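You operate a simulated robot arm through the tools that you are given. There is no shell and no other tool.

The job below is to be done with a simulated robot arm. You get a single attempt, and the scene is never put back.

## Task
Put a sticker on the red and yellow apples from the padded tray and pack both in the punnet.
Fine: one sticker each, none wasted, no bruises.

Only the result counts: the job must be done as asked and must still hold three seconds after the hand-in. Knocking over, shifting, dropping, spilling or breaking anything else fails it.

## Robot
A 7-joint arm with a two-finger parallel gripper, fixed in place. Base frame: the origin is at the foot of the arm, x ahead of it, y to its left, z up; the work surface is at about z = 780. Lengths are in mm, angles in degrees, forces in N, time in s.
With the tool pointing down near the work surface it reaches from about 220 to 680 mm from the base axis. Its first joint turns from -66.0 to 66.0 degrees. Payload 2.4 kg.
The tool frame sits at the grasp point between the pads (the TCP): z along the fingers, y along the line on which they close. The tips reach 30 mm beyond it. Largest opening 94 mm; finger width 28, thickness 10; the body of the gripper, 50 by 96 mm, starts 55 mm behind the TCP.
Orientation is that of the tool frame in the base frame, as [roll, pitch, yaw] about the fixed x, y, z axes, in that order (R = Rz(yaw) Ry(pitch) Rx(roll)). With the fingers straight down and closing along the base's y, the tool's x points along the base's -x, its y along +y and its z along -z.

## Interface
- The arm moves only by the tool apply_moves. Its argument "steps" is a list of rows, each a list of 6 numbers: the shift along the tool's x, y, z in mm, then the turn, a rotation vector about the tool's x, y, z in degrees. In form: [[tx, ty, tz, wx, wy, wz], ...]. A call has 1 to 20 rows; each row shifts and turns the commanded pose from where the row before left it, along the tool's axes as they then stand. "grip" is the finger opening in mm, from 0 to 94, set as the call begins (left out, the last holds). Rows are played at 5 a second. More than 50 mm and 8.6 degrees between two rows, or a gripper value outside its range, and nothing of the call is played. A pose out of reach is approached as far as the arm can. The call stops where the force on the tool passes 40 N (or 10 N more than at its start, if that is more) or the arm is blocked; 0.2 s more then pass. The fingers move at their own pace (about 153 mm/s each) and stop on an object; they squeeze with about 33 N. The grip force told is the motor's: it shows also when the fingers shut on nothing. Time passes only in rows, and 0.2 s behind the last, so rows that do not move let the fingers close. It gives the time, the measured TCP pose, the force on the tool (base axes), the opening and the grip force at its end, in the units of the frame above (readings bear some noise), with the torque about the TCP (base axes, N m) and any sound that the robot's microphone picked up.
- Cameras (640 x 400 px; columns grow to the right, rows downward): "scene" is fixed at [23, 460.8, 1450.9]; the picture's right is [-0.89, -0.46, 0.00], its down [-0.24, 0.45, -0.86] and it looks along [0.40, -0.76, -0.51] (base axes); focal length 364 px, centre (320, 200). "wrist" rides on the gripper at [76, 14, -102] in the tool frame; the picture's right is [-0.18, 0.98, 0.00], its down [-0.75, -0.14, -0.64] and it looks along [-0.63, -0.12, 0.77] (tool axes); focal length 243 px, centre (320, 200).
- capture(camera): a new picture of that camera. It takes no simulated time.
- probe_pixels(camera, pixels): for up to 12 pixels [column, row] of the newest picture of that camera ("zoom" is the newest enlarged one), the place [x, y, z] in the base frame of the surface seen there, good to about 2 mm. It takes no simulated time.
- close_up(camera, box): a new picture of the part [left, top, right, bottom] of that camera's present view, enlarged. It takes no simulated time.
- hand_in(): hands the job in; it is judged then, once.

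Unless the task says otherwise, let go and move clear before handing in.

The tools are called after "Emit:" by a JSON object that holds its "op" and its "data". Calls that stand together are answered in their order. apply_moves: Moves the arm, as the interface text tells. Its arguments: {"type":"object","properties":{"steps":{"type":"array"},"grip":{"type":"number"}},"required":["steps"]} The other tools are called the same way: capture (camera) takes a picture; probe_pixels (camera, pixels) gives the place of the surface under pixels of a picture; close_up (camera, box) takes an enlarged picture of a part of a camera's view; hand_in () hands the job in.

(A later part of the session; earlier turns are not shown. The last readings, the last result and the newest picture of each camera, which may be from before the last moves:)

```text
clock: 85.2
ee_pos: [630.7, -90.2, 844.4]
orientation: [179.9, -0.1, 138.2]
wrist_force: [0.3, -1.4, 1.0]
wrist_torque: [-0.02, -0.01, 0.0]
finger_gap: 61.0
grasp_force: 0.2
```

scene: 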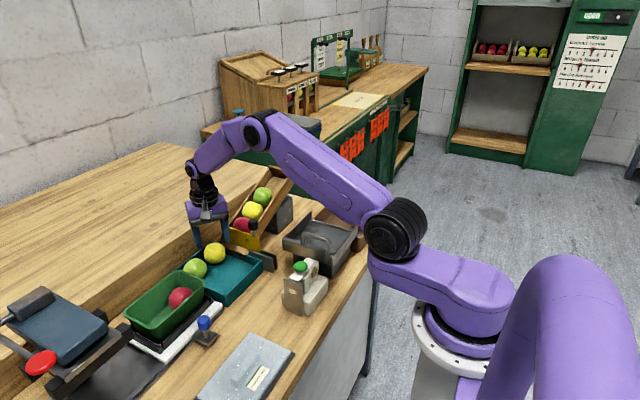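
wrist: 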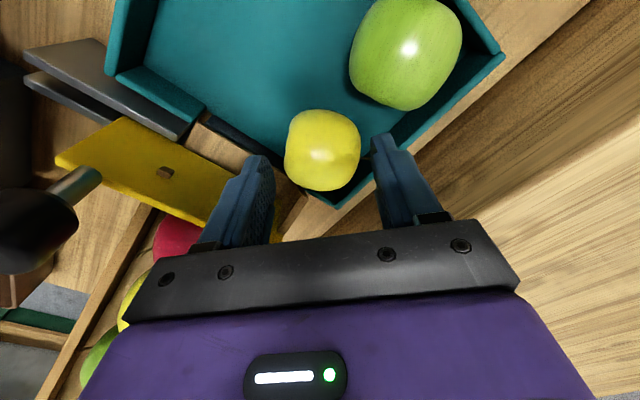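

Emit:
{"op": "apply_moves", "data": {"steps": [[0, 0, 1, 0, 0, 0], [0, 0, 1, 0, 0, 0]]}}

Emit:
{"op": "apply_moves", "data": {"steps": [[0, 0, 1.5, 0, 0, 0], [0, 0, 1.5, 0, 0, 0]]}}

Emit:
{"op": "capture", "data": {"camera": "wrist"}}

Emit:
{"op": "close_up", "data": {"camera": "scene", "box": [160, 200, 260, 290]}}

```text
clock: 85.8
ee_pos: [631.1, -92.0, 843.2]
orientation: [-180.0, 0.0, 138.1]
wrist_force: [0.6, -1.0, -0.8]
wrist_torque: [0.01, 0.05, -0.03]
finger_gap: 60.7
grasp_force: 0.1
```

```text
clock: 86.4
ee_pos: [630.7, -90.4, 841.0]
orientation: [180.0, 0.1, 138.1]
wrist_force: [0.0, -0.4, 0.3]
wrist_torque: [0.01, -0.04, 0.04]
finger_gap: 61.0
grasp_force: 0.1
```

```text
taken
```

wrist: 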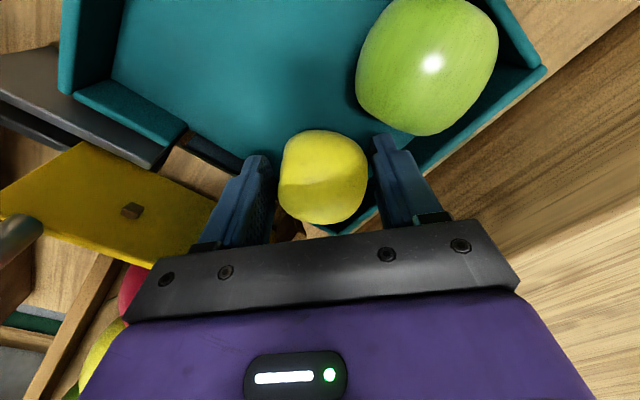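

```text
4.44 times, centred on (210, 245) of scene
```

zoom: 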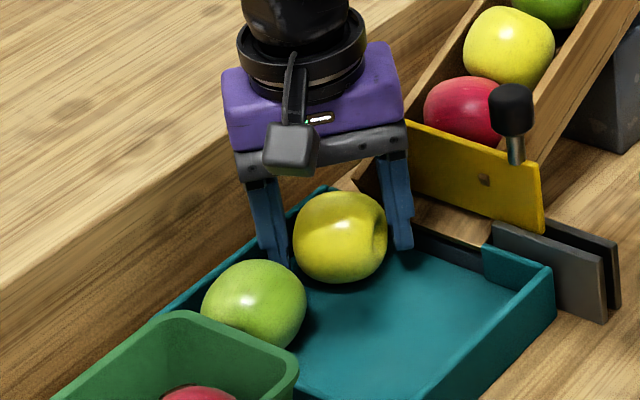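

We're past the chute edge with no contact. I'll continue down to TCP ≈ 830.

Emit:
{"op": "apply_moves", "data": {"steps": [[0, 0, 2, 0, 0, 0], [0, 0, 2, 0, 0, 0], [0, 0, 1.5, 0, 0, 0]]}}

Emit:
{"op": "apply_moves", "data": {"steps": [[0, 0, 2, 0, 0, 0], [0, 0, 2, 0, 0, 0], [0, 0, 1.5, 0, 0, 0]]}}

Emit:
{"op": "close_up", "data": {"camera": "wrist", "box": [200, 90, 440, 250]}}

```text
clock: 87.2
ee_pos: [631.0, -90.2, 832.9]
orientation: [-180.0, 0.0, 138.0]
wrist_force: [-0.7, -0.1, 0.0]
wrist_torque: [0.02, 0.02, -0.02]
finger_gap: 61.1
grasp_force: 0.2
```

```text
clock: 88.0
ee_pos: [631.2, -90.6, 828.6]
orientation: [179.9, 0.0, 138.0]
wrist_force: [0.4, -0.4, 0.7]
wrist_torque: [-0.01, 0.03, 0.01]
finger_gap: 61.0
grasp_force: 0.0
```

```text
2.50 times, centred on (320, 170) of wrist
```

zoom: 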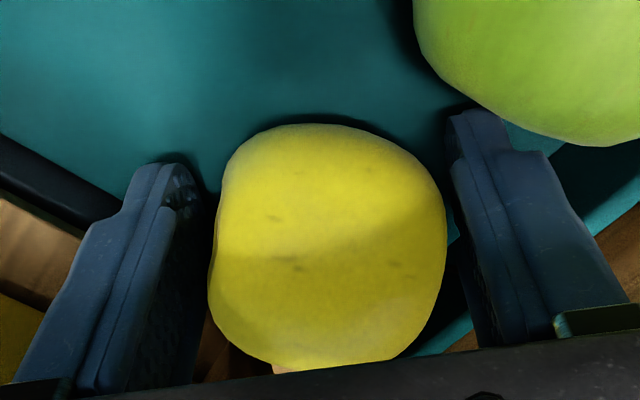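

The fingers are astride yellow at TCP ≈ 829. I'll close in gentle steps.

Emit:
{"op": "apply_moves", "data": {"steps": [[0, 0, 0, 0, 0, 0]], "grip": 58}}

Emit:
{"op": "apply_moves", "data": {"steps": [[0, 0, 0, 0, 0, 0]], "grip": 55.5}}

Emit:
{"op": "apply_moves", "data": {"steps": [[0, 0, 0, 0, 0, 0]], "grip": 53}}

Emit:
{"op": "apply_moves", "data": {"steps": [[0, 0, 0, 0, 0, 0]], "grip": 51}}

Emit:
{"op": "capture", "data": {"camera": "wrist"}}

```text
clock: 88.4
ee_pos: [630.0, -90.4, 827.6]
orientation: [179.9, 0.1, 138.1]
wrist_force: [-0.7, 0.0, 0.8]
wrist_torque: [0.01, 0.0, 0.01]
finger_gap: 58.4
grasp_force: 0.5
```

```text
clock: 88.8
ee_pos: [630.6, -90.0, 828.2]
orientation: [180.0, 0.1, 138.1]
wrist_force: [0.5, -0.5, -0.3]
wrist_torque: [-0.02, 0.03, 0.0]
finger_gap: 56.1
grasp_force: 33.0
```

```text
clock: 89.2
ee_pos: [631.7, -90.8, 828.8]
orientation: [-180.0, 0.0, 138.1]
wrist_force: [-0.4, -0.2, 0.3]
wrist_torque: [0.0, -0.01, -0.01]
finger_gap: 56.5
grasp_force: 33.1
```

```text
clock: 89.6
ee_pos: [631.2, -90.2, 828.4]
orientation: [-180.0, 0.0, 138.0]
wrist_force: [0.2, -0.8, 0.0]
wrist_torque: [0.0, -0.01, -0.01]
finger_gap: 56.4
grasp_force: 32.9
```

```text
taken
```

wrist: 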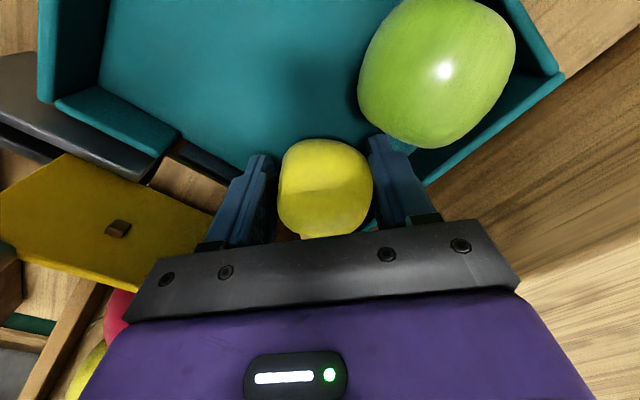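

Yellow is gripped at 56.4 mm. The slanted end of the chute panel overhangs it, so I must slide toward -x before lifting. I'll check the green apple's clearance to the right finger.

Emit:
{"op": "close_up", "data": {"camera": "wrist", "box": [320, 60, 480, 200]}}

Emit:
{"op": "probe_pixels", "data": {"camera": "wrist", "pixels": [[362, 90], [365, 110], [375, 125], [395, 138], [420, 145], [440, 140], [376, 136], [385, 135], [392, 148], [400, 155], [370, 100]]}}

Emit:
{"op": "close_up", "data": {"camera": "scene", "box": [170, 220, 250, 290]}}

```text
2.86 times, centred on (400, 130) of wrist
```

zoom: 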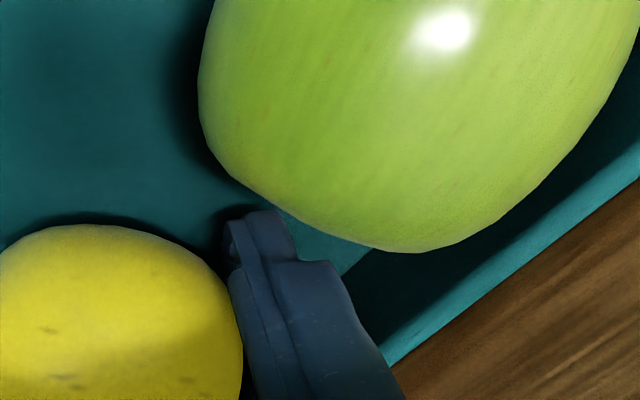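

```text
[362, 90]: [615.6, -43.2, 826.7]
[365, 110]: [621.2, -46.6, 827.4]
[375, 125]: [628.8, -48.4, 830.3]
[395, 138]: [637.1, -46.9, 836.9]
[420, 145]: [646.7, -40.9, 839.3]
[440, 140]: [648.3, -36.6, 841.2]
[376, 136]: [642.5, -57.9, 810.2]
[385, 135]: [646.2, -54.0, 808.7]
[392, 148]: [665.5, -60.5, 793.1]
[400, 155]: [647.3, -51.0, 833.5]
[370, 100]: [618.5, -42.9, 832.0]
```

```text
5.71 times, centred on (210, 255) of scene
```

zoom: 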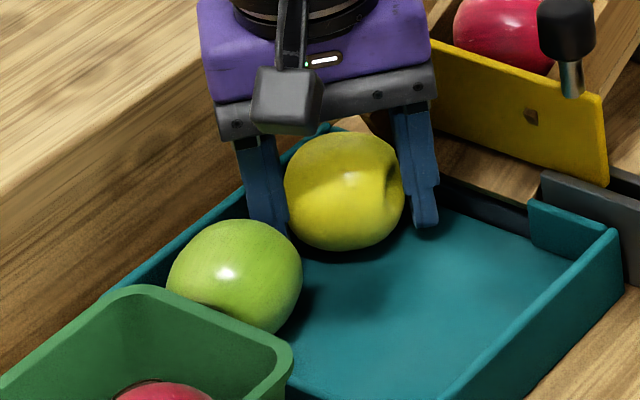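

Green's near edge is at y≈-50 and the right finger's corner at about -52. I'll lift 1.5 mm and slide toward -x with a slight -y drift, in small steps, to pass between green and the chute edge.

Emit:
{"op": "apply_moves", "data": {"steps": [[0, 0, -0.8, 0, 0, 0], [0, 0, -0.8, 0, 0, 0], [3.38, -3.72, 0, 0, 0, 0], [3.38, -3.72, 0, 0, 0, 0]]}}

Emit:
{"op": "close_up", "data": {"camera": "wrist", "box": [200, 90, 440, 250]}}

```text
clock: 90.6
ee_pos: [621.0, -91.0, 829.0]
orientation: [-180.0, 0.0, 138.1]
wrist_force: [0.4, -0.2, 0.4]
wrist_torque: [-0.01, -0.01, 0.02]
finger_gap: 56.3
grasp_force: 33.4
```

```text
2.50 times, centred on (320, 170) of wrist
```

zoom: 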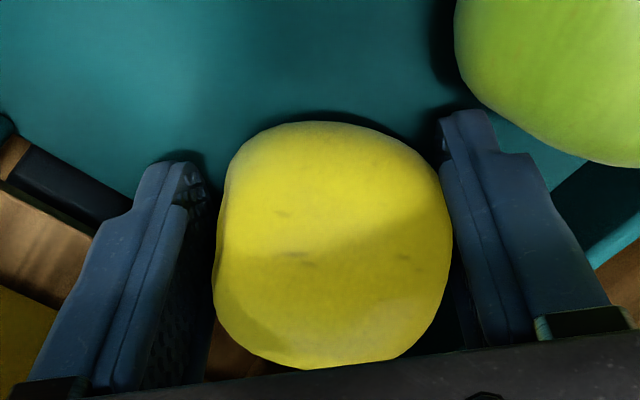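

Emit:
{"op": "apply_moves", "data": {"steps": [[3.05, -4.09, 0, 0, 0, 0], [3.05, -4.09, 0, 0, 0, 0]]}}

Emit:
{"op": "apply_moves", "data": {"steps": [[3.7, -3.35, 0, 0, 0, 0], [3.7, -3.35, 0, 0, 0, 0], [3.7, -3.35, 0, 0, 0, 0], [3.7, -3.35, 0, 0, 0, 0]]}}

Emit:
{"op": "capture", "data": {"camera": "wrist"}}

Emit:
{"op": "close_up", "data": {"camera": "scene", "box": [170, 200, 280, 290]}}

```text
clock: 91.2
ee_pos: [611.2, -93.4, 829.6]
orientation: [180.0, -0.1, 138.1]
wrist_force: [-0.7, -0.3, 0.3]
wrist_torque: [-0.01, 0.0, 0.01]
finger_gap: 56.4
grasp_force: 32.8
```

```text
clock: 92.2
ee_pos: [592.9, -93.3, 829.7]
orientation: [180.0, -0.1, 138.1]
wrist_force: [0.4, 1.6, 0.4]
wrist_torque: [0.03, 0.04, -0.01]
finger_gap: 56.0
grasp_force: 33.3
```

```text
taken
```

wrist: 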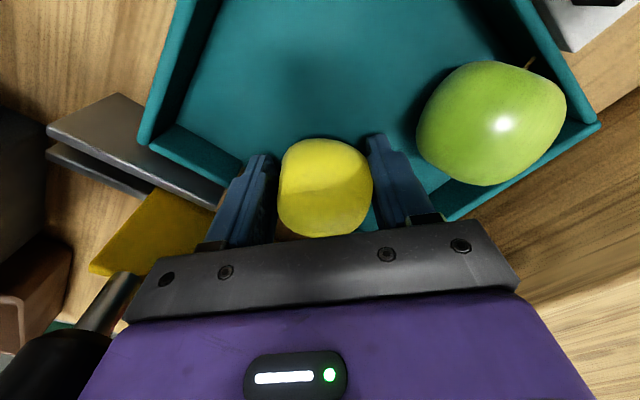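

```text
4.44 times, centred on (225, 245) of scene
```

zoom: 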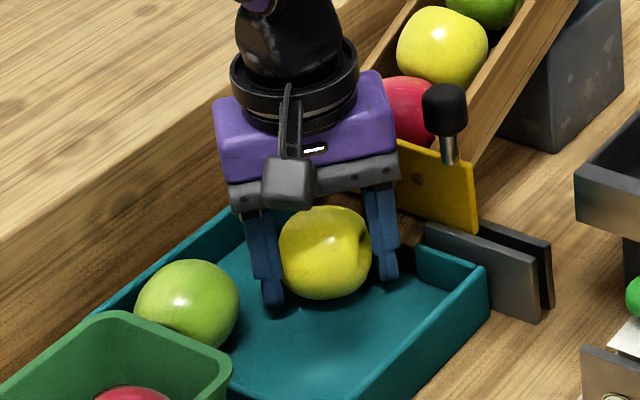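

Clear of the panel. I'll move into the open part of the tray, away from the chute edge and handle, then lift.

Emit:
{"op": "apply_moves", "data": {"steps": [[7, 0.4, -1, 0, 0, 0], [7, 0.4, -1, 0, 0, 0], [7, 0.4, -1, 0, 0, 0], [0, 0, -6, 0, 0, 0], [0, 0, -10, 0, 0, 0], [0, 0, -20, 0, 0, 0], [0, 0, -30, 0, 0, 0], [0, 0, -30, 0, 0, 0]]}}

Emit:
{"op": "capture", "data": {"camera": "wrist"}}

Emit:
{"op": "capture", "data": {"camera": "scene"}}

Emit:
{"op": "close_up", "data": {"camera": "wrist", "box": [230, 110, 410, 240]}}

```text
clock: 94.0
ee_pos: [574.2, -78.3, 928.9]
orientation: [-179.9, 0.0, 138.1]
wrist_force: [-0.3, -0.4, -0.4]
wrist_torque: [-0.03, -0.02, 0.07]
finger_gap: 56.0
grasp_force: 33.1
```

```text
taken
```

wrist: 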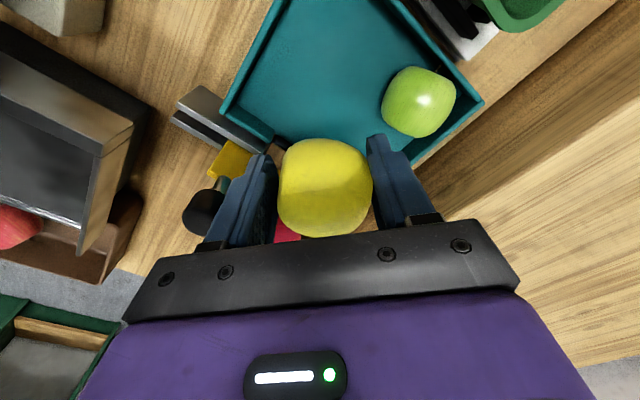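

```text
taken
```

scene: 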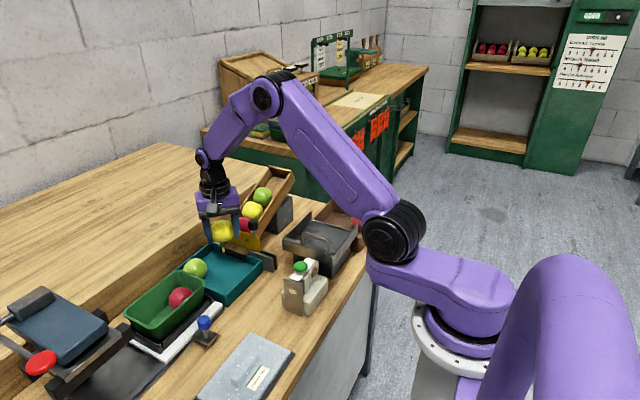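

```text
3.08 times, centred on (320, 175) of wrist
```

zoom: 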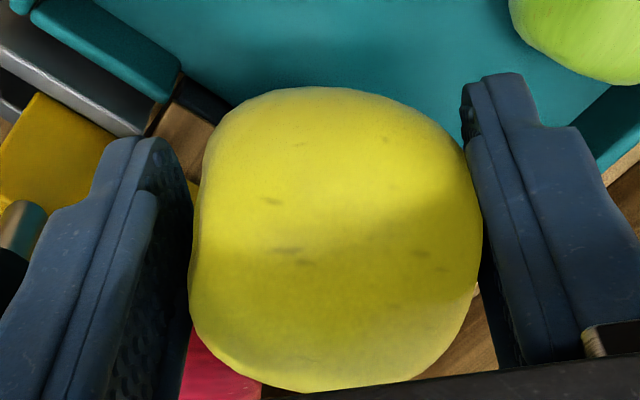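

Yellow is lifted securely (gap 56.0). I'll clear the chute, turn to yaw 90 and carry it in front of the sticker plate.

Emit:
{"op": "apply_moves", "data": {"steps": [[20, 22.3, 0, 0, 0, 0], [20, 22.3, 0, 0, 0, 0], [0, 0, 0, 0, 0, 8.02], [0, 0, 0, 0, 0, 8.02], [0, 0, 0, 0, 0, 8.02], [0, 0, 0, 0, 0, 8.02], [0, 0, 0, 0, 0, 8.02], [0, 0, 0, 0, 0, 8.02], [9.7, -36.4, 0, 0, 0, 0], [9.7, -36.4, 0, 0, 0, 0], [9.7, -36.4, 0, 0, 0, 0], [9.7, -36.4, 0, 0, 0, 0], [9.7, -36.4, 0, 0, 0, 0], [9.7, -36.4, 0, 0, 0, 0], [0, 0, 0, 0, 0, 0]]}}

Emit:
{"op": "capture", "data": {"camera": "wrist"}}

Emit:
{"op": "close_up", "data": {"camera": "scene", "box": [210, 220, 340, 330]}}

Emit:
{"op": "probe_pixels", "data": {"camera": "wrist", "pixels": [[325, 190], [295, 190], [355, 190], [325, 150], [325, 225], [300, 160], [350, 160]]}}

```text
clock: 97.2
ee_pos: [357.6, 41.6, 930.7]
orientation: [180.0, 0.0, 90.1]
wrist_force: [-0.1, 0.7, -0.4]
wrist_torque: [-0.02, -0.02, 0.0]
finger_gap: 55.7
grasp_force: 32.8
```

```text
taken
```

wrist: 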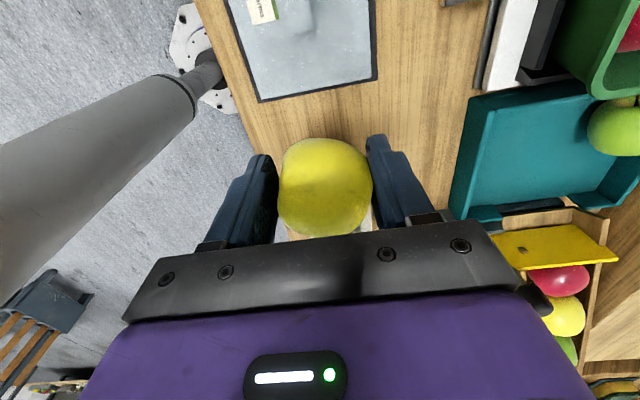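

```text
3.64 times, centred on (275, 275) of scene
```

zoom: 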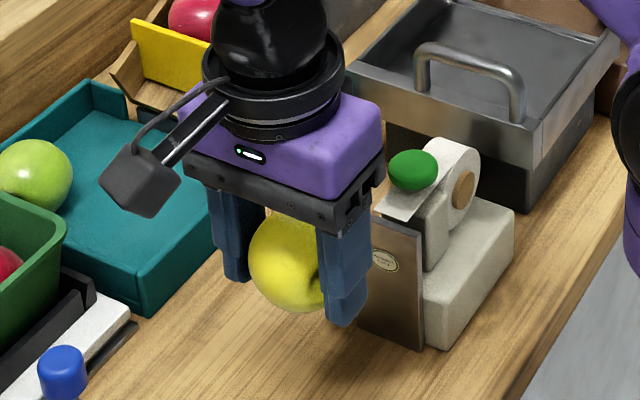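

```text
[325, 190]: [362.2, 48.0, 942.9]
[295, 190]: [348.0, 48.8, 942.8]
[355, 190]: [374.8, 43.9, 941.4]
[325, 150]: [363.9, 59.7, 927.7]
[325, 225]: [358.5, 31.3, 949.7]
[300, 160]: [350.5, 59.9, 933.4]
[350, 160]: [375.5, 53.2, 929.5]
```

Yellow's centre is at about (359.5, 35, 921). I'll lower it to the sticker's level and approach to within about 8 mm.

Emit:
{"op": "apply_moves", "data": {"steps": [[0, -1, 18, 0, 0, 0], [0, -1, 18, 0, 0, 0], [0, 0, 18, 0, 0, 0], [0, 0, 15, 0, 0, 0], [-12, 0, 0, 0, 0, 0], [-12, 0, 0, 0, 0, 0], [-10, 0, 0, 0, 0, 0], [-6, 0, 0, 0, 0, 0], [0, 0, 0, 0, 0, 0]]}}

Emit:
{"op": "close_up", "data": {"camera": "scene", "box": [235, 235, 335, 325]}}

Emit:
{"op": "capture", "data": {"camera": "wrist"}}

Emit:
{"op": "probe_pixels", "data": {"camera": "wrist", "pixels": [[325, 190], [295, 190], [355, 190], [325, 150], [325, 225], [300, 160], [350, 160]]}}

```text
clock: 99.2
ee_pos: [356.2, -2.3, 858.7]
orientation: [180.0, -0.1, 90.0]
wrist_force: [-0.4, 0.4, -1.4]
wrist_torque: [0.01, 0.01, 0.0]
finger_gap: 56.0
grasp_force: 33.2
```

```text
4.44 times, centred on (285, 280) of scene
```

zoom: 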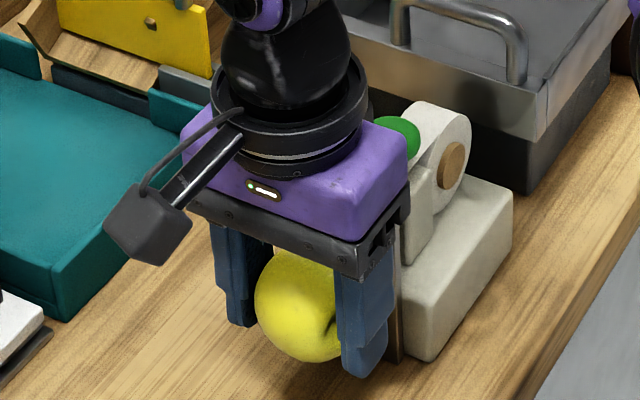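

```text
taken
```

wrist: 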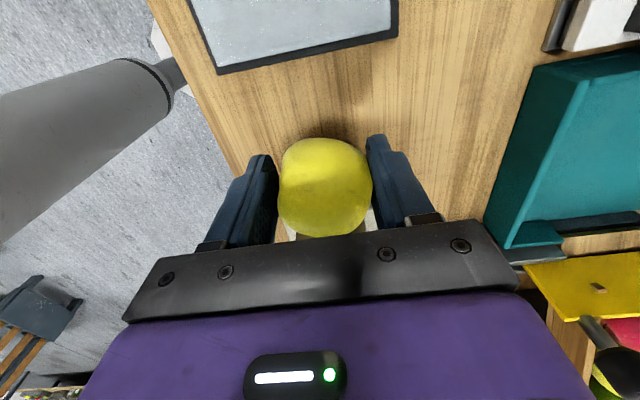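

```text
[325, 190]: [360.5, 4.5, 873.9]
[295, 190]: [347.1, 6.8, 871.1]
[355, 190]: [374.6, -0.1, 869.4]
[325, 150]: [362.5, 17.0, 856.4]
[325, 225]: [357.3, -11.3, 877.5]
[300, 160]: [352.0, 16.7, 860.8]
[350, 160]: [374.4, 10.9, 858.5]
```

I'll raise 1.5 mm to centre on the sticker and creep in.

Emit:
{"op": "apply_moves", "data": {"steps": [[0, -0.5, -1.5, 0, 0, 0], [-2, 0, 0, 0, 0, 0], [-1.5, 0, 0, 0, 0, 0]]}}

Emit:
{"op": "apply_moves", "data": {"steps": [[-1, 0, 0, 0, 0, 0]]}}

Emit:
{"op": "apply_moves", "data": {"steps": [[-1, 0, 0, 0, 0, 0]]}}

Emit:
{"op": "apply_moves", "data": {"steps": [[-0.8, 0, 0, 0, 0, 0]]}}

Emit:
{"op": "apply_moves", "data": {"steps": [[-0.8, 0, 0, 0, 0, 0]]}}

```text
clock: 100.0
ee_pos: [356.3, -4.2, 861.9]
orientation: [-180.0, -0.1, 89.9]
wrist_force: [-0.1, 0.0, -1.0]
wrist_torque: [-0.02, 0.0, -0.02]
finger_gap: 55.6
grasp_force: 32.6
```

```text
clock: 100.4
ee_pos: [356.2, -4.6, 862.3]
orientation: [179.9, -0.1, 90.0]
wrist_force: [-0.2, -0.5, -1.2]
wrist_torque: [0.02, -0.04, -0.03]
finger_gap: 55.8
grasp_force: 32.8
```

```text
clock: 100.8
ee_pos: [356.3, -7.0, 861.2]
orientation: [-180.0, 0.0, 89.9]
wrist_force: [-0.2, -0.3, -0.2]
wrist_torque: [-0.01, 0.01, 0.03]
finger_gap: 55.7
grasp_force: 33.2
```

```text
clock: 101.2
ee_pos: [355.7, -7.6, 860.7]
orientation: [180.0, 0.0, 90.0]
wrist_force: [0.3, -0.3, -0.4]
wrist_torque: [0.04, 0.06, -0.01]
finger_gap: 55.9
grasp_force: 33.1
```

```text
clock: 101.6
ee_pos: [356.8, -7.9, 861.7]
orientation: [179.9, -0.1, 90.0]
wrist_force: [-0.1, -0.5, -0.8]
wrist_torque: [-0.01, 0.02, -0.01]
finger_gap: 55.3
grasp_force: 33.1
```

Emit:
{"op": "apply_moves", "data": {"steps": [[-0.8, 0, 0, 0, 0, 0]]}}

Emit:
{"op": "apply_moves", "data": {"steps": [[-0.8, 0, 0, 0, 0, 0]]}}

Emit:
{"op": "apply_moves", "data": {"steps": [[-0.8, 0, 0, 0, 0, 0]]}}

```text
clock: 102.0
ee_pos: [354.8, -8.5, 860.7]
orientation: [180.0, 0.0, 89.9]
wrist_force: [-0.3, 1.5, 0.5]
wrist_torque: [0.0, 0.02, -0.01]
finger_gap: 55.5
grasp_force: 32.5
```

```text
clock: 102.4
ee_pos: [355.4, -8.6, 861.3]
orientation: [-179.9, 0.0, 90.1]
wrist_force: [0.3, 5.8, 0.2]
wrist_torque: [0.05, 0.04, -0.02]
finger_gap: 55.5
grasp_force: 33.2
```

```text
clock: 102.8
ee_pos: [355.4, -9.5, 861.9]
orientation: [-179.9, -0.1, 90.1]
wrist_force: [-0.1, 14.7, 2.0]
wrist_torque: [0.05, 0.03, -0.02]
finger_gap: 55.8
grasp_force: 32.7
```

Contact at 14.7 N, matching the red apple's press. I'll back off and check the plate.

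Emit:
{"op": "apply_moves", "data": {"steps": [[1.5, 0, 0, 0, 0, 0], [8, 0, 0, 0, 0, 0], [20, 0, 0, 0, 0, 0], [30, 0, 0, 0, 0, 0], [0, 0, -30, 0, 0, 0], [0, 0, -30, 0, 0, 0], [15, 30, 0, 0, 0, 0], [15, 30, 0, 0, 0, 0]]}}

Emit:
{"op": "close_up", "data": {"camera": "scene", "box": [230, 230, 340, 330]}}

Emit:
{"op": "capture", "data": {"camera": "wrist"}}

```text
clock: 104.6
ee_pos: [414.6, 78.6, 922.1]
orientation: [180.0, 0.0, 90.0]
wrist_force: [-0.1, -0.5, -1.2]
wrist_torque: [0.02, 0.03, -0.01]
finger_gap: 55.4
grasp_force: 32.9
```

```text
4.00 times, centred on (285, 280) of scene
```

zoom: 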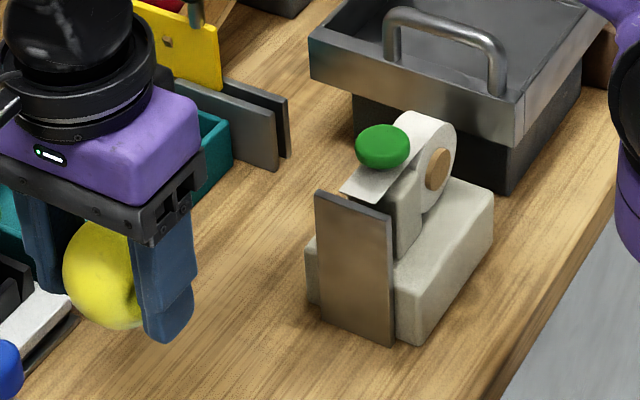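

```text
taken
```

wrist: 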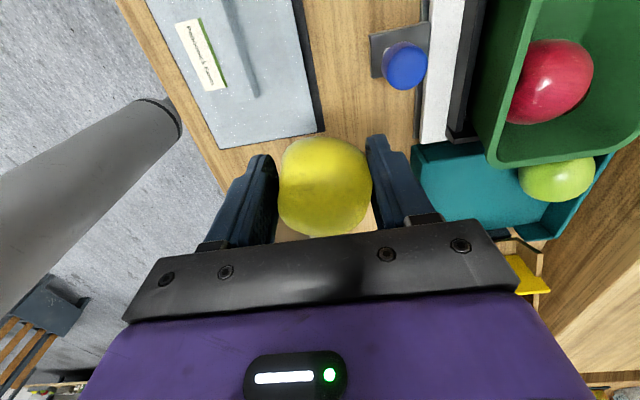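

The plate is bare again, so yellow has its sticker. Placing yellow beside red is tight, so I'll fly over the punnet, turn toward yaw 10, and measure the free space exactly.

Emit:
{"op": "apply_moves", "data": {"steps": [[0, 0, -35, 0, 0, 0], [0, 0, -35, 0, 0, 0], [0, 40, 0, 0, 0, 0], [0, 40, 0, 0, 0, 0], [0, 40, 0, 0, 0, 0], [0, 0, 0, 0, 0, 8], [0, 0, 0, 0, 0, 8], [0, 0, 0, 0, 0, 8], [0, 0, 0, 0, 0, 8], [0, 0, 0, 0, 0, 8], [0, 0, 0, 0, 0, 8], [0, 0, 0, 0, 0, 8], [0, 0, 0, 0, 0, 8], [0, 0, 0, 0, 0, 8], [0, 0, 0, 0, 0, 8], [0, 0, 0, 0, 0, 0]]}}

Emit:
{"op": "capture", "data": {"camera": "wrist"}}

Emit:
{"op": "capture", "data": {"camera": "scene"}}

```text
clock: 108.0
ee_pos: [534.4, 79.8, 992.6]
orientation: [180.0, 0.0, 9.9]
wrist_force: [0.2, -0.7, -0.8]
wrist_torque: [-0.02, -0.03, -0.04]
finger_gap: 55.2
grasp_force: 33.0
```

```text
taken
```

wrist: 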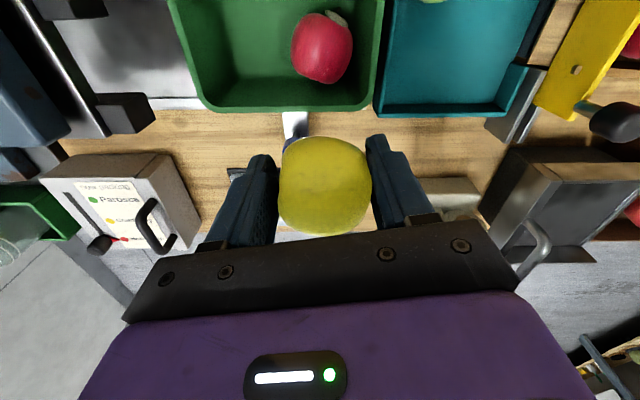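

```text
taken
```

scene: 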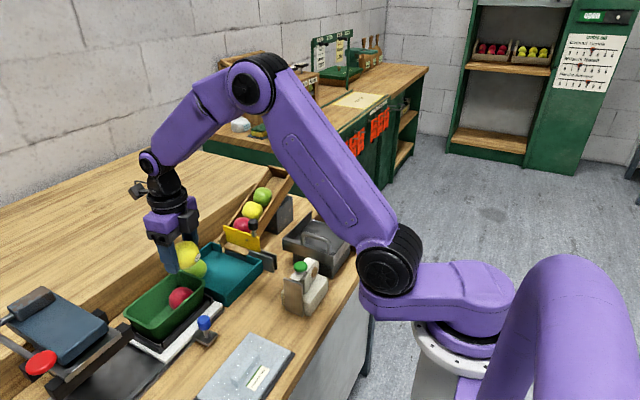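

Yaw 10 is reachable. The "now packing" device is visible at the left (wrist 110, 200), so I'll zoom on that and on the punnet.

Emit:
{"op": "close_up", "data": {"camera": "wrist", "box": [30, 140, 230, 265]}}

Emit:
{"op": "close_up", "data": {"camera": "wrist", "box": [160, 0, 400, 125]}}

Emit:
{"op": "probe_pixels", "data": {"camera": "zoom", "pixels": [[75, 90], [100, 130], [110, 170], [130, 240], [160, 100], [200, 100], [250, 150], [300, 230], [200, 250], [100, 260], [95, 60], [140, 60]]}}

Emit:
{"op": "probe_pixels", "data": {"camera": "wrist", "pixels": [[322, 50], [295, 50], [348, 50], [322, 15], [322, 78], [305, 65], [340, 65]]}}

```text
3.20 times, centred on (130, 202) of wrist
```

zoom: 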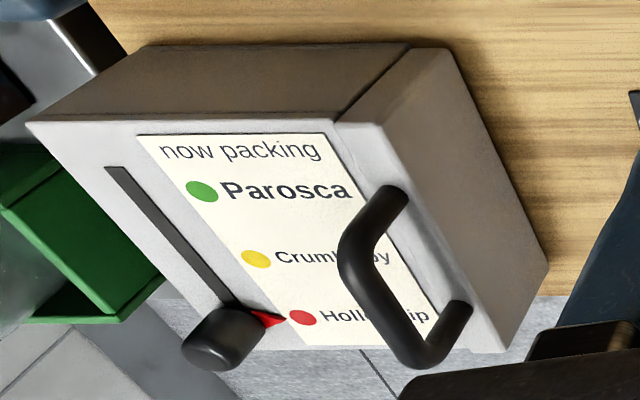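

```text
2.67 times, centred on (280, 62) of wrist
```

zoom: 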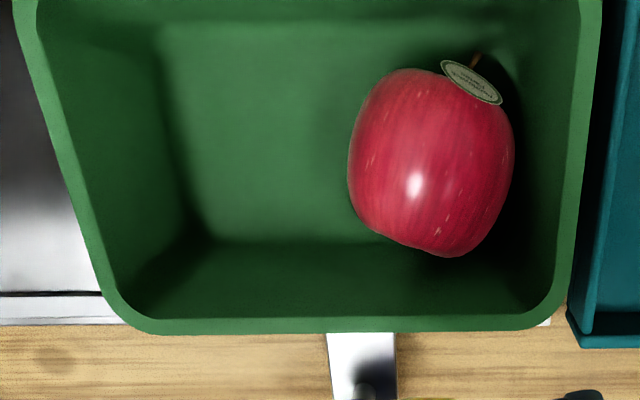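

```text
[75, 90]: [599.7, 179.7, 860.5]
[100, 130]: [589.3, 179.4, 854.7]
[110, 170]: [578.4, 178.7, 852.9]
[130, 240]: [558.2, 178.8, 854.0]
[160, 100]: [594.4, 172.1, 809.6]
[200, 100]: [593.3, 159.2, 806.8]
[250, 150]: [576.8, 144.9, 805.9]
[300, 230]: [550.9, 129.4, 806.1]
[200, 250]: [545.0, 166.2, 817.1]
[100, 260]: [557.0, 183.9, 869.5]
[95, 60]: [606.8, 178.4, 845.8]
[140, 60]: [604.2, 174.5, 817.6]
```

```text
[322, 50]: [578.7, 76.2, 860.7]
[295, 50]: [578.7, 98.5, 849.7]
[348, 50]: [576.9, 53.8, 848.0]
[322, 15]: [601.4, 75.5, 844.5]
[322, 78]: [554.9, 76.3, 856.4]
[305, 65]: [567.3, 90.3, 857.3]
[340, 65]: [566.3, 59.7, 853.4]
```

The "now packing" board isn't part of this job. The punnet's far wall is at y≈173–176 and red is at about (575.5, 76). Only a diagonal placement at yaw ≈ -143, with yellow at (586, 136.5), fits both fingers. I'll turn there the long, known-safe way (through yaw 180) up high.

Emit:
{"op": "apply_moves", "data": {"steps": [[0, 0, 0, 0, 0, -8], [0, 0, 0, 0, 0, -8], [0, 0, 0, 0, 0, -8], [0, 0, 0, 0, 0, -8], [0, 0, 0, 0, 0, -8], [0, 0, 0, 0, 0, -8], [0, 0, 0, 0, 0, -8], [0, 0, 0, 0, 0, -8], [0, 0, 0, 0, 0, -8], [0, 0, 0, 0, 0, -8], [0, 0, 0, 0, 0, -8], [0, 0, 0, 0, 0, -8], [0, 0, 0, 0, 0, -8], [0, 0, 0, 0, 0, -8], [0, 0, 0, 0, 0, -8], [0, 0, 0, 0, 0, -8], [0, 0, 0, 0, 0, -8], [0, 0, 0, 0, 0, -8], [0, 0, 0, 0, 0, -8]]}}

Emit:
{"op": "apply_moves", "data": {"steps": [[0, 0, 0, 0, 0, -8], [0, 0, 0, 0, 0, -8], [0, 0, 0, 0, 0, -8], [0, 0, 0, 0, 0, -8], [0, 0, 0, 0, 0, -8], [0, 0, 0, 0, 0, -7.5], [0, 0, 0, 0, 0, -7.5], [0, 0, 0, 0, 0, 0]]}}

Emit:
{"op": "capture", "data": {"camera": "wrist"}}

```text
clock: 112.0
ee_pos: [535.5, 78.2, 991.8]
orientation: [180.0, 0.0, 162.1]
wrist_force: [0.2, 0.2, -0.8]
wrist_torque: [0.01, -0.02, -0.02]
finger_gap: 55.1
grasp_force: 32.6
```

```text
clock: 113.8
ee_pos: [535.5, 77.6, 990.7]
orientation: [179.9, 0.0, -143.0]
wrist_force: [0.0, 0.1, -1.2]
wrist_torque: [0.0, 0.01, 0.01]
finger_gap: 55.4
grasp_force: 33.0
```

```text
taken
```

wrist: 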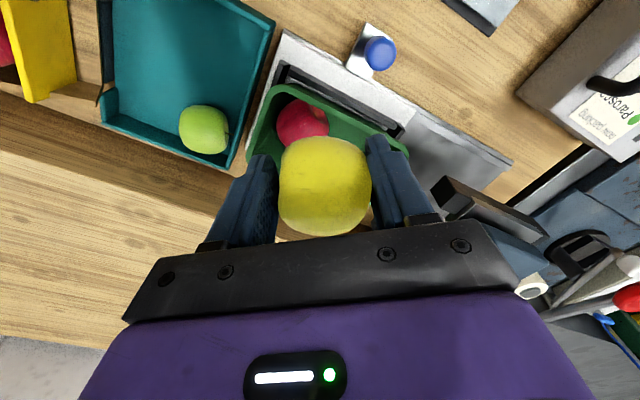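

Yaw -143 is reached. I'll move over the target and lower to just above the rim for a check.

Emit:
{"op": "apply_moves", "data": {"steps": [[-36.25, 8.35, 0, 0, 0, 0], [-36.25, 8.35, 0, 0, 0, 0], [0, 0, 22, 0, 0, 0], [0, 0, 22, 0, 0, 0], [0, 0, 20, 0, 0, 0], [0, 0, 12, 0, 0, 0], [0, 0, 0, 0, 0, 0]]}}

Emit:
{"op": "capture", "data": {"camera": "wrist"}}

Emit:
{"op": "close_up", "data": {"camera": "wrist", "box": [160, 70, 460, 260]}}

Emit:
{"op": "close_up", "data": {"camera": "scene", "box": [90, 225, 240, 345]}}

```text
clock: 115.4
ee_pos: [583.5, 136.3, 916.9]
orientation: [180.0, 0.0, -143.0]
wrist_force: [-0.1, 0.8, 0.1]
wrist_torque: [-0.03, 0.04, 0.0]
finger_gap: 55.0
grasp_force: 32.6
```

```text
taken
```

wrist: 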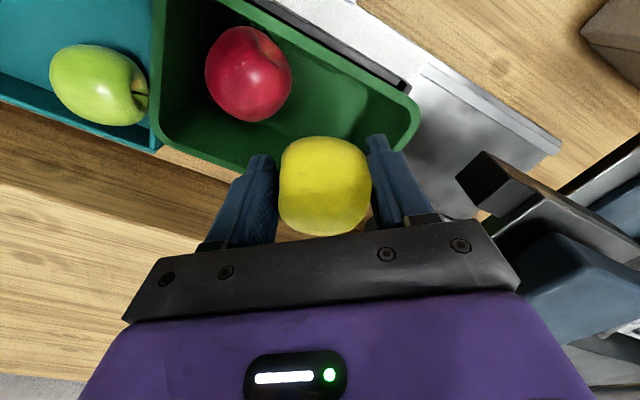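

```text
2.11 times, centred on (310, 165) of wrist
```

zoom: 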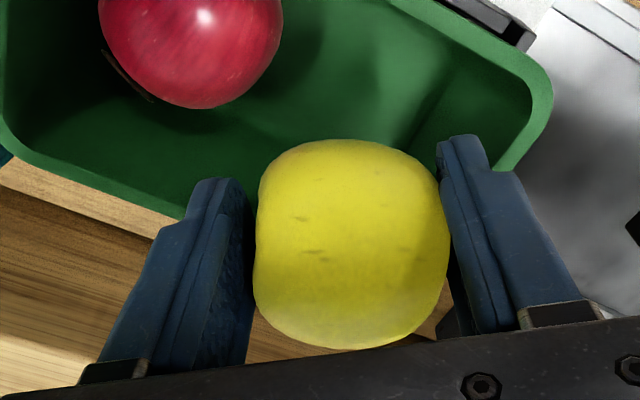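

```text
3.33 times, centred on (165, 285) of scene
```

zoom: 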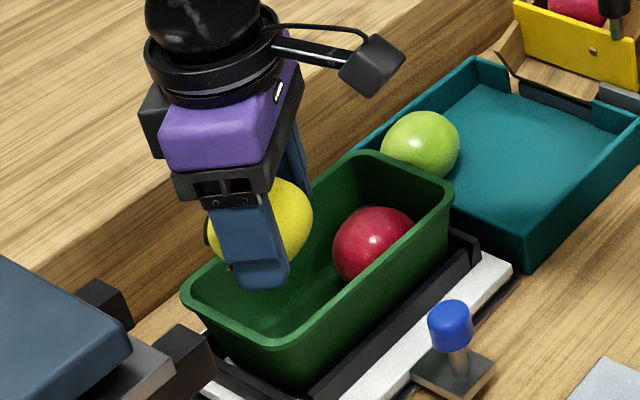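

Emit:
{"op": "probe_pixels", "data": {"camera": "zoom", "pixels": [[205, 190], [225, 190], [245, 210], [180, 230], [445, 150], [470, 140], [490, 165], [200, 90], [120, 40], [270, 40], [350, 240], [350, 150]]}}

Emit:
{"op": "probe_pixels", "data": {"camera": "wrist", "pixels": [[248, 75], [210, 75], [288, 75], [248, 32], [248, 115], [225, 95], [275, 95], [410, 110], [395, 100], [180, 110], [230, 155], [375, 120]]}}

```text
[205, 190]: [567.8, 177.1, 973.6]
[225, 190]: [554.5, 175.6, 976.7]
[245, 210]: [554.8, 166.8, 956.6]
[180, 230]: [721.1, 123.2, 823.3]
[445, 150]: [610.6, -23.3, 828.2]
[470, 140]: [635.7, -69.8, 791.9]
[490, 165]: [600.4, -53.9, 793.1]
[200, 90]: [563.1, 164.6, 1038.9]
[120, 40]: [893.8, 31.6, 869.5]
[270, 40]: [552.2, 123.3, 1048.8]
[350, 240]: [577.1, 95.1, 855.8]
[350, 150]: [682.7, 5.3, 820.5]
```

```text
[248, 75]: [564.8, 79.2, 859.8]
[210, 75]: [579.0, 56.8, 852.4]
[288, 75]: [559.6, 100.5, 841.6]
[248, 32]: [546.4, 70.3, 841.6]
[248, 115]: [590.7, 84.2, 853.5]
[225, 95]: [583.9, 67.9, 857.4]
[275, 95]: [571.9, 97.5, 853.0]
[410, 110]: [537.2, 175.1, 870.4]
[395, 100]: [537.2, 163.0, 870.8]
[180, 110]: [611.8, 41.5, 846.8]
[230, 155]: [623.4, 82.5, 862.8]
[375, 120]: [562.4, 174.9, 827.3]
```

Emit:
{"op": "close_up", "data": {"camera": "wrist", "box": [200, 110, 440, 250]}}

Emit:
{"op": "probe_pixels", "data": {"camera": "zoom", "pixels": [[130, 125], [150, 120], [180, 135], [195, 200], [110, 160], [450, 75], [475, 70], [500, 90], [330, 200], [260, 190], [400, 190], [330, 90]]}}

```text
2.67 times, centred on (320, 180) of wrist
```

zoom: 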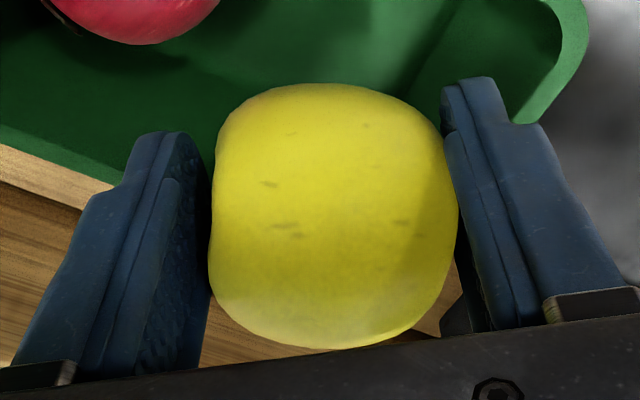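

```text
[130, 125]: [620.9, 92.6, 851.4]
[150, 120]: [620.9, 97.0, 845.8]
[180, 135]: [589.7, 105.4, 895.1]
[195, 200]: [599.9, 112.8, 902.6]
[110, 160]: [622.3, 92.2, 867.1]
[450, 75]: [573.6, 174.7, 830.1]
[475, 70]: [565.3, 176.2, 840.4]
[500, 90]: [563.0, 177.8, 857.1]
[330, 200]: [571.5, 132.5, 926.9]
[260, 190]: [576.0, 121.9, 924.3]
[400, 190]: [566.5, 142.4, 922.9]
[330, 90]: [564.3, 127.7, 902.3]
```

Red is at about (572.5, 77, 832). The pre-position clears it by about 1 mm at the finger corner. I'll lower until the tips are just above red's equator (TCP ≈ 868).

Emit:
{"op": "apply_moves", "data": {"steps": [[0, -0.6, 12, 0, 0, 0], [0, 0, 12, 0, 0, 0], [0, 0, 8, 0, 0, 0], [0, 0, 6, 0, 0, 0]]}}

Emit:
{"op": "apply_moves", "data": {"steps": [[0, 0, 4, 0, 0, 0], [0, 0, 4, 0, 0, 0], [0, 0, 2, 0, 0, 0]]}}

Emit:
{"op": "capture", "data": {"camera": "wrist"}}

Emit:
{"op": "close_up", "data": {"camera": "scene", "box": [90, 225, 240, 345]}}

```text
clock: 116.4
ee_pos: [583.9, 135.4, 878.9]
orientation: [180.0, 0.0, -143.0]
wrist_force: [0.3, 0.6, -1.5]
wrist_torque: [0.02, -0.02, -0.01]
finger_gap: 54.9
grasp_force: 34.0
```

```text
clock: 117.2
ee_pos: [583.8, 135.5, 867.6]
orientation: [-179.9, 0.0, -143.0]
wrist_force: [0.1, 0.5, -1.1]
wrist_torque: [-0.03, 0.02, 0.0]
finger_gap: 55.1
grasp_force: 32.6
```

```text
taken
```

wrist: 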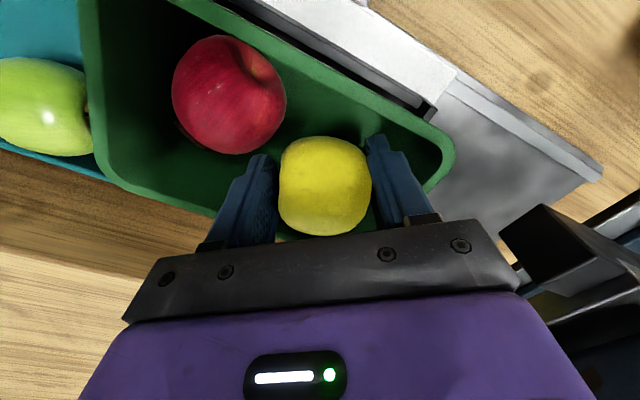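

```text
3.33 times, centred on (165, 285) of scene
```

zoom: 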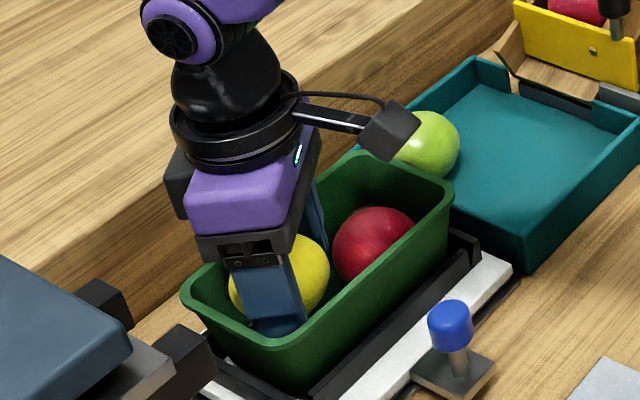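

No contact. Now I'll shift (-2.3, -2.3), letting the finger nudge red slightly toward its corner if they touch, then continue down.

Emit:
{"op": "apply_moves", "data": {"steps": [[1.1, -0.15, 0, 0, 0, 0], [1.1, -0.15, 0, 0, 0, 0], [1.0, -0.15, 0, 0, 0, 0]]}}

Emit:
{"op": "apply_moves", "data": {"steps": [[0, 0, 3, 0, 0, 0], [0, 0, 3, 0, 0, 0]]}}

Emit:
{"op": "close_up", "data": {"camera": "wrist", "box": [120, 20, 470, 250]}}

```text
clock: 118.0
ee_pos: [581.8, 131.8, 868.2]
orientation: [179.9, 0.0, -143.0]
wrist_force: [0.4, 1.1, -0.4]
wrist_torque: [-0.02, -0.04, 0.05]
finger_gap: 54.9
grasp_force: 33.3
```

```text
clock: 118.6
ee_pos: [581.1, 133.3, 862.3]
orientation: [-179.9, 0.1, -143.1]
wrist_force: [0.4, 1.1, -0.5]
wrist_torque: [0.01, -0.03, 0.02]
finger_gap: 54.9
grasp_force: 33.4
```

```text
1.74 times, centred on (295, 135) of wrist
```

zoom: 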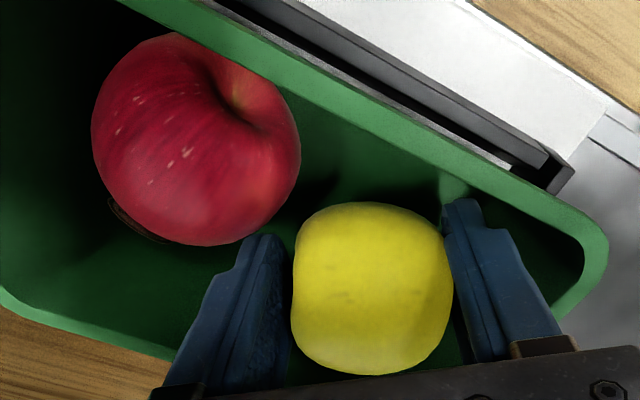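

Emit:
{"op": "apply_moves", "data": {"steps": [[0, 0, 2.5, 0, 0, 0], [0, 0, 2.5, 0, 0, 0]]}}

Emit:
{"op": "apply_moves", "data": {"steps": [[0, 0, 2, 0, 0, 0], [0, 0, 2, 0, 0, 0]]}}

Emit:
{"op": "apply_moves", "data": {"steps": [[0, 0, 2, 0, 0, 0], [0, 0, 1.5, 0, 0, 0]]}}

Emit:
{"op": "close_up", "data": {"camera": "wrist", "box": [120, 20, 470, 250]}}

```text
clock: 119.2
ee_pos: [582.3, 133.9, 856.9]
orientation: [180.0, 0.0, -143.0]
wrist_force: [-0.4, -0.3, -0.7]
wrist_torque: [0.01, 0.01, 0.02]
finger_gap: 54.8
grasp_force: 32.8
```

```text
clock: 119.8
ee_pos: [582.3, 132.8, 853.9]
orientation: [-179.9, 0.0, -143.0]
wrist_force: [-0.8, -0.2, -1.3]
wrist_torque: [-0.01, 0.0, -0.02]
finger_gap: 54.8
grasp_force: 32.5
```

```text
clock: 120.4
ee_pos: [581.5, 132.2, 849.4]
orientation: [180.0, 0.0, -142.9]
wrist_force: [-0.1, -0.6, -1.7]
wrist_torque: [-0.01, 0.02, 0.0]
finger_gap: 54.9
grasp_force: 33.1
```

```text
1.74 times, centred on (295, 135) of wrist
```

zoom: 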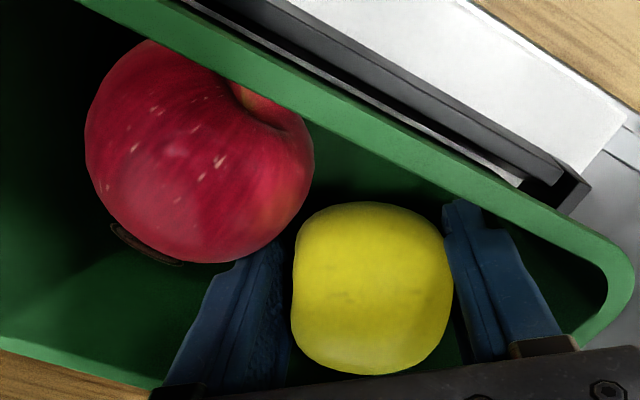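

Emit:
{"op": "apply_moves", "data": {"steps": [[0, 0, 1.5, 0, 0, 0], [0, 0, 1.5, 0, 0, 0]]}}

Emit:
{"op": "apply_moves", "data": {"steps": [[0, 0, 1, 0, 0, 0], [0, 0, 1, 0, 0, 0]]}}

Emit:
{"op": "apply_moves", "data": {"steps": [[0, 0, 0.8, 0, 0, 0]]}}

Emit:
{"op": "apply_moves", "data": {"steps": [[0, 0, 0.8, 0, 0, 0]]}}

```text
clock: 121.0
ee_pos: [580.8, 131.8, 846.0]
orientation: [-180.0, 0.0, -143.0]
wrist_force: [-0.5, 0.9, -1.2]
wrist_torque: [0.0, -0.01, -0.03]
finger_gap: 54.8
grasp_force: 33.1
```

```text
clock: 121.6
ee_pos: [580.4, 133.1, 844.4]
orientation: [-179.9, 0.0, -143.0]
wrist_force: [1.0, 0.4, -0.8]
wrist_torque: [0.02, 0.0, -0.04]
finger_gap: 54.8
grasp_force: 33.1
```

```text
clock: 122.0
ee_pos: [580.1, 133.3, 843.9]
orientation: [-180.0, 0.0, -143.0]
wrist_force: [-2.1, -1.8, 5.7]
wrist_torque: [0.0, 0.09, 0.01]
finger_gap: 54.9
grasp_force: 33.1
```

```text
clock: 122.4
ee_pos: [581.7, 133.0, 844.2]
orientation: [-180.0, 0.0, -143.0]
wrist_force: [-5.8, -0.8, 14.3]
wrist_torque: [0.09, 0.11, 0.04]
finger_gap: 54.5
grasp_force: 33.2
```

Yellow has reached the floor (14 N). I'll ease up 1 mm and release in small steps.

Emit:
{"op": "apply_moves", "data": {"steps": [[0, 0, -1.2, 0, 0, 0]]}}

Emit:
{"op": "apply_moves", "data": {"steps": [[0, 0, 0, 0, 0, 0]], "grip": 56.5}}

Emit:
{"op": "apply_moves", "data": {"steps": [[0, 0, 0, 0, 0, 0]], "grip": 58.5}}

Emit:
{"op": "close_up", "data": {"camera": "wrist", "box": [120, 20, 470, 250]}}

```text
clock: 122.8
ee_pos: [581.5, 133.7, 843.7]
orientation: [-180.0, 0.1, -143.0]
wrist_force: [-0.9, 0.1, 3.5]
wrist_torque: [0.06, 0.02, 0.02]
finger_gap: 54.8
grasp_force: 33.1
```

```text
clock: 123.2
ee_pos: [580.7, 134.8, 843.8]
orientation: [-180.0, -0.1, -143.1]
wrist_force: [-1.0, -0.9, -0.3]
wrist_torque: [-0.02, 0.02, 0.01]
finger_gap: 56.4
grasp_force: 0.1
```

```text
clock: 123.6
ee_pos: [580.8, 133.7, 844.0]
orientation: [-180.0, 0.0, -143.0]
wrist_force: [-0.2, -0.4, -0.7]
wrist_torque: [-0.01, 0.0, 0.02]
finger_gap: 58.3
grasp_force: 0.0
```

```text
1.74 times, centred on (295, 135) of wrist
```

zoom: 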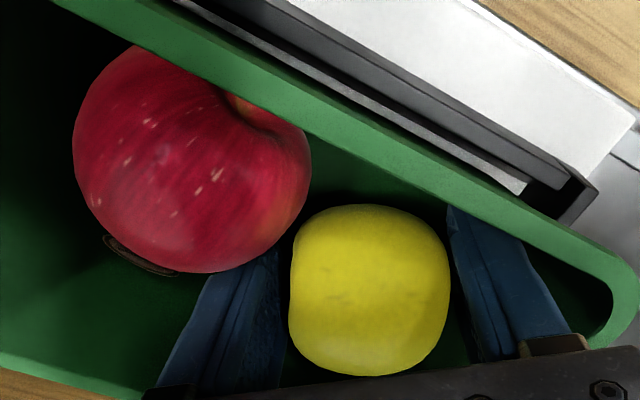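

Released with no side force. I'll retract straight up slowly.

Emit:
{"op": "apply_moves", "data": {"steps": [[0, 0, -3, 0, 0, 0], [0, 0, -5, 0, 0, 0], [0, 0, -8, 0, 0, 0]]}}

Emit:
{"op": "apply_moves", "data": {"steps": [[0, 0, -10, 0, 0, 0], [0, 0, -15, 0, 0, 0], [0, 0, -25, 0, 0, 0], [0, 0, -40, 0, 0, 0], [0, 0, -40, 0, 0, 0], [0, 0, 0, 0, 0, 0]]}}

Emit:
{"op": "capture", "data": {"camera": "wrist"}}

Emit:
{"op": "close_up", "data": {"camera": "scene", "box": [90, 225, 240, 345]}}

Emit:
{"op": "capture", "data": {"camera": "scene"}}

```text
clock: 124.4
ee_pos: [582.0, 132.6, 859.3]
orientation: [-179.9, 0.0, -143.1]
wrist_force: [0.1, 0.1, 0.1]
wrist_torque: [0.02, -0.01, 0.04]
finger_gap: 58.7
grasp_force: 0.0
```

```text
clock: 125.8
ee_pos: [582.0, 131.7, 988.7]
orientation: [180.0, 0.0, -143.0]
wrist_force: [-0.4, 0.7, -0.2]
wrist_torque: [0.03, 0.0, 0.0]
finger_gap: 58.0
grasp_force: 0.0
```

```text
taken
```

wrist: 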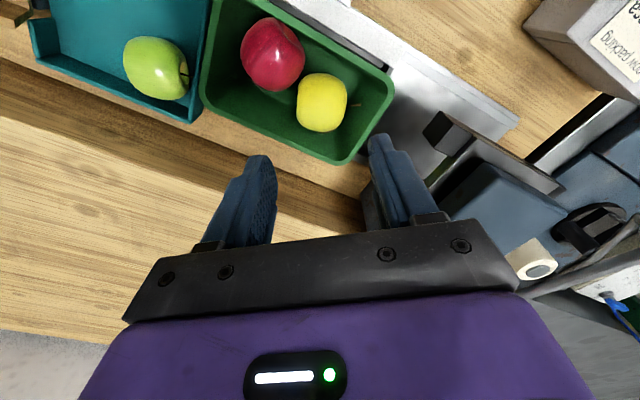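

```text
3.33 times, centred on (165, 285) of scene
```

zoom: 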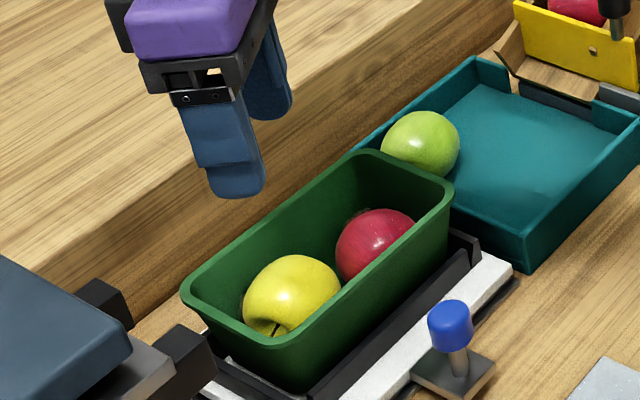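

```text
taken
```

scene: 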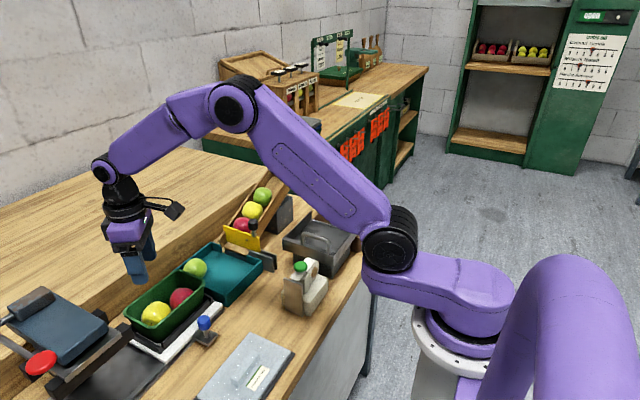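

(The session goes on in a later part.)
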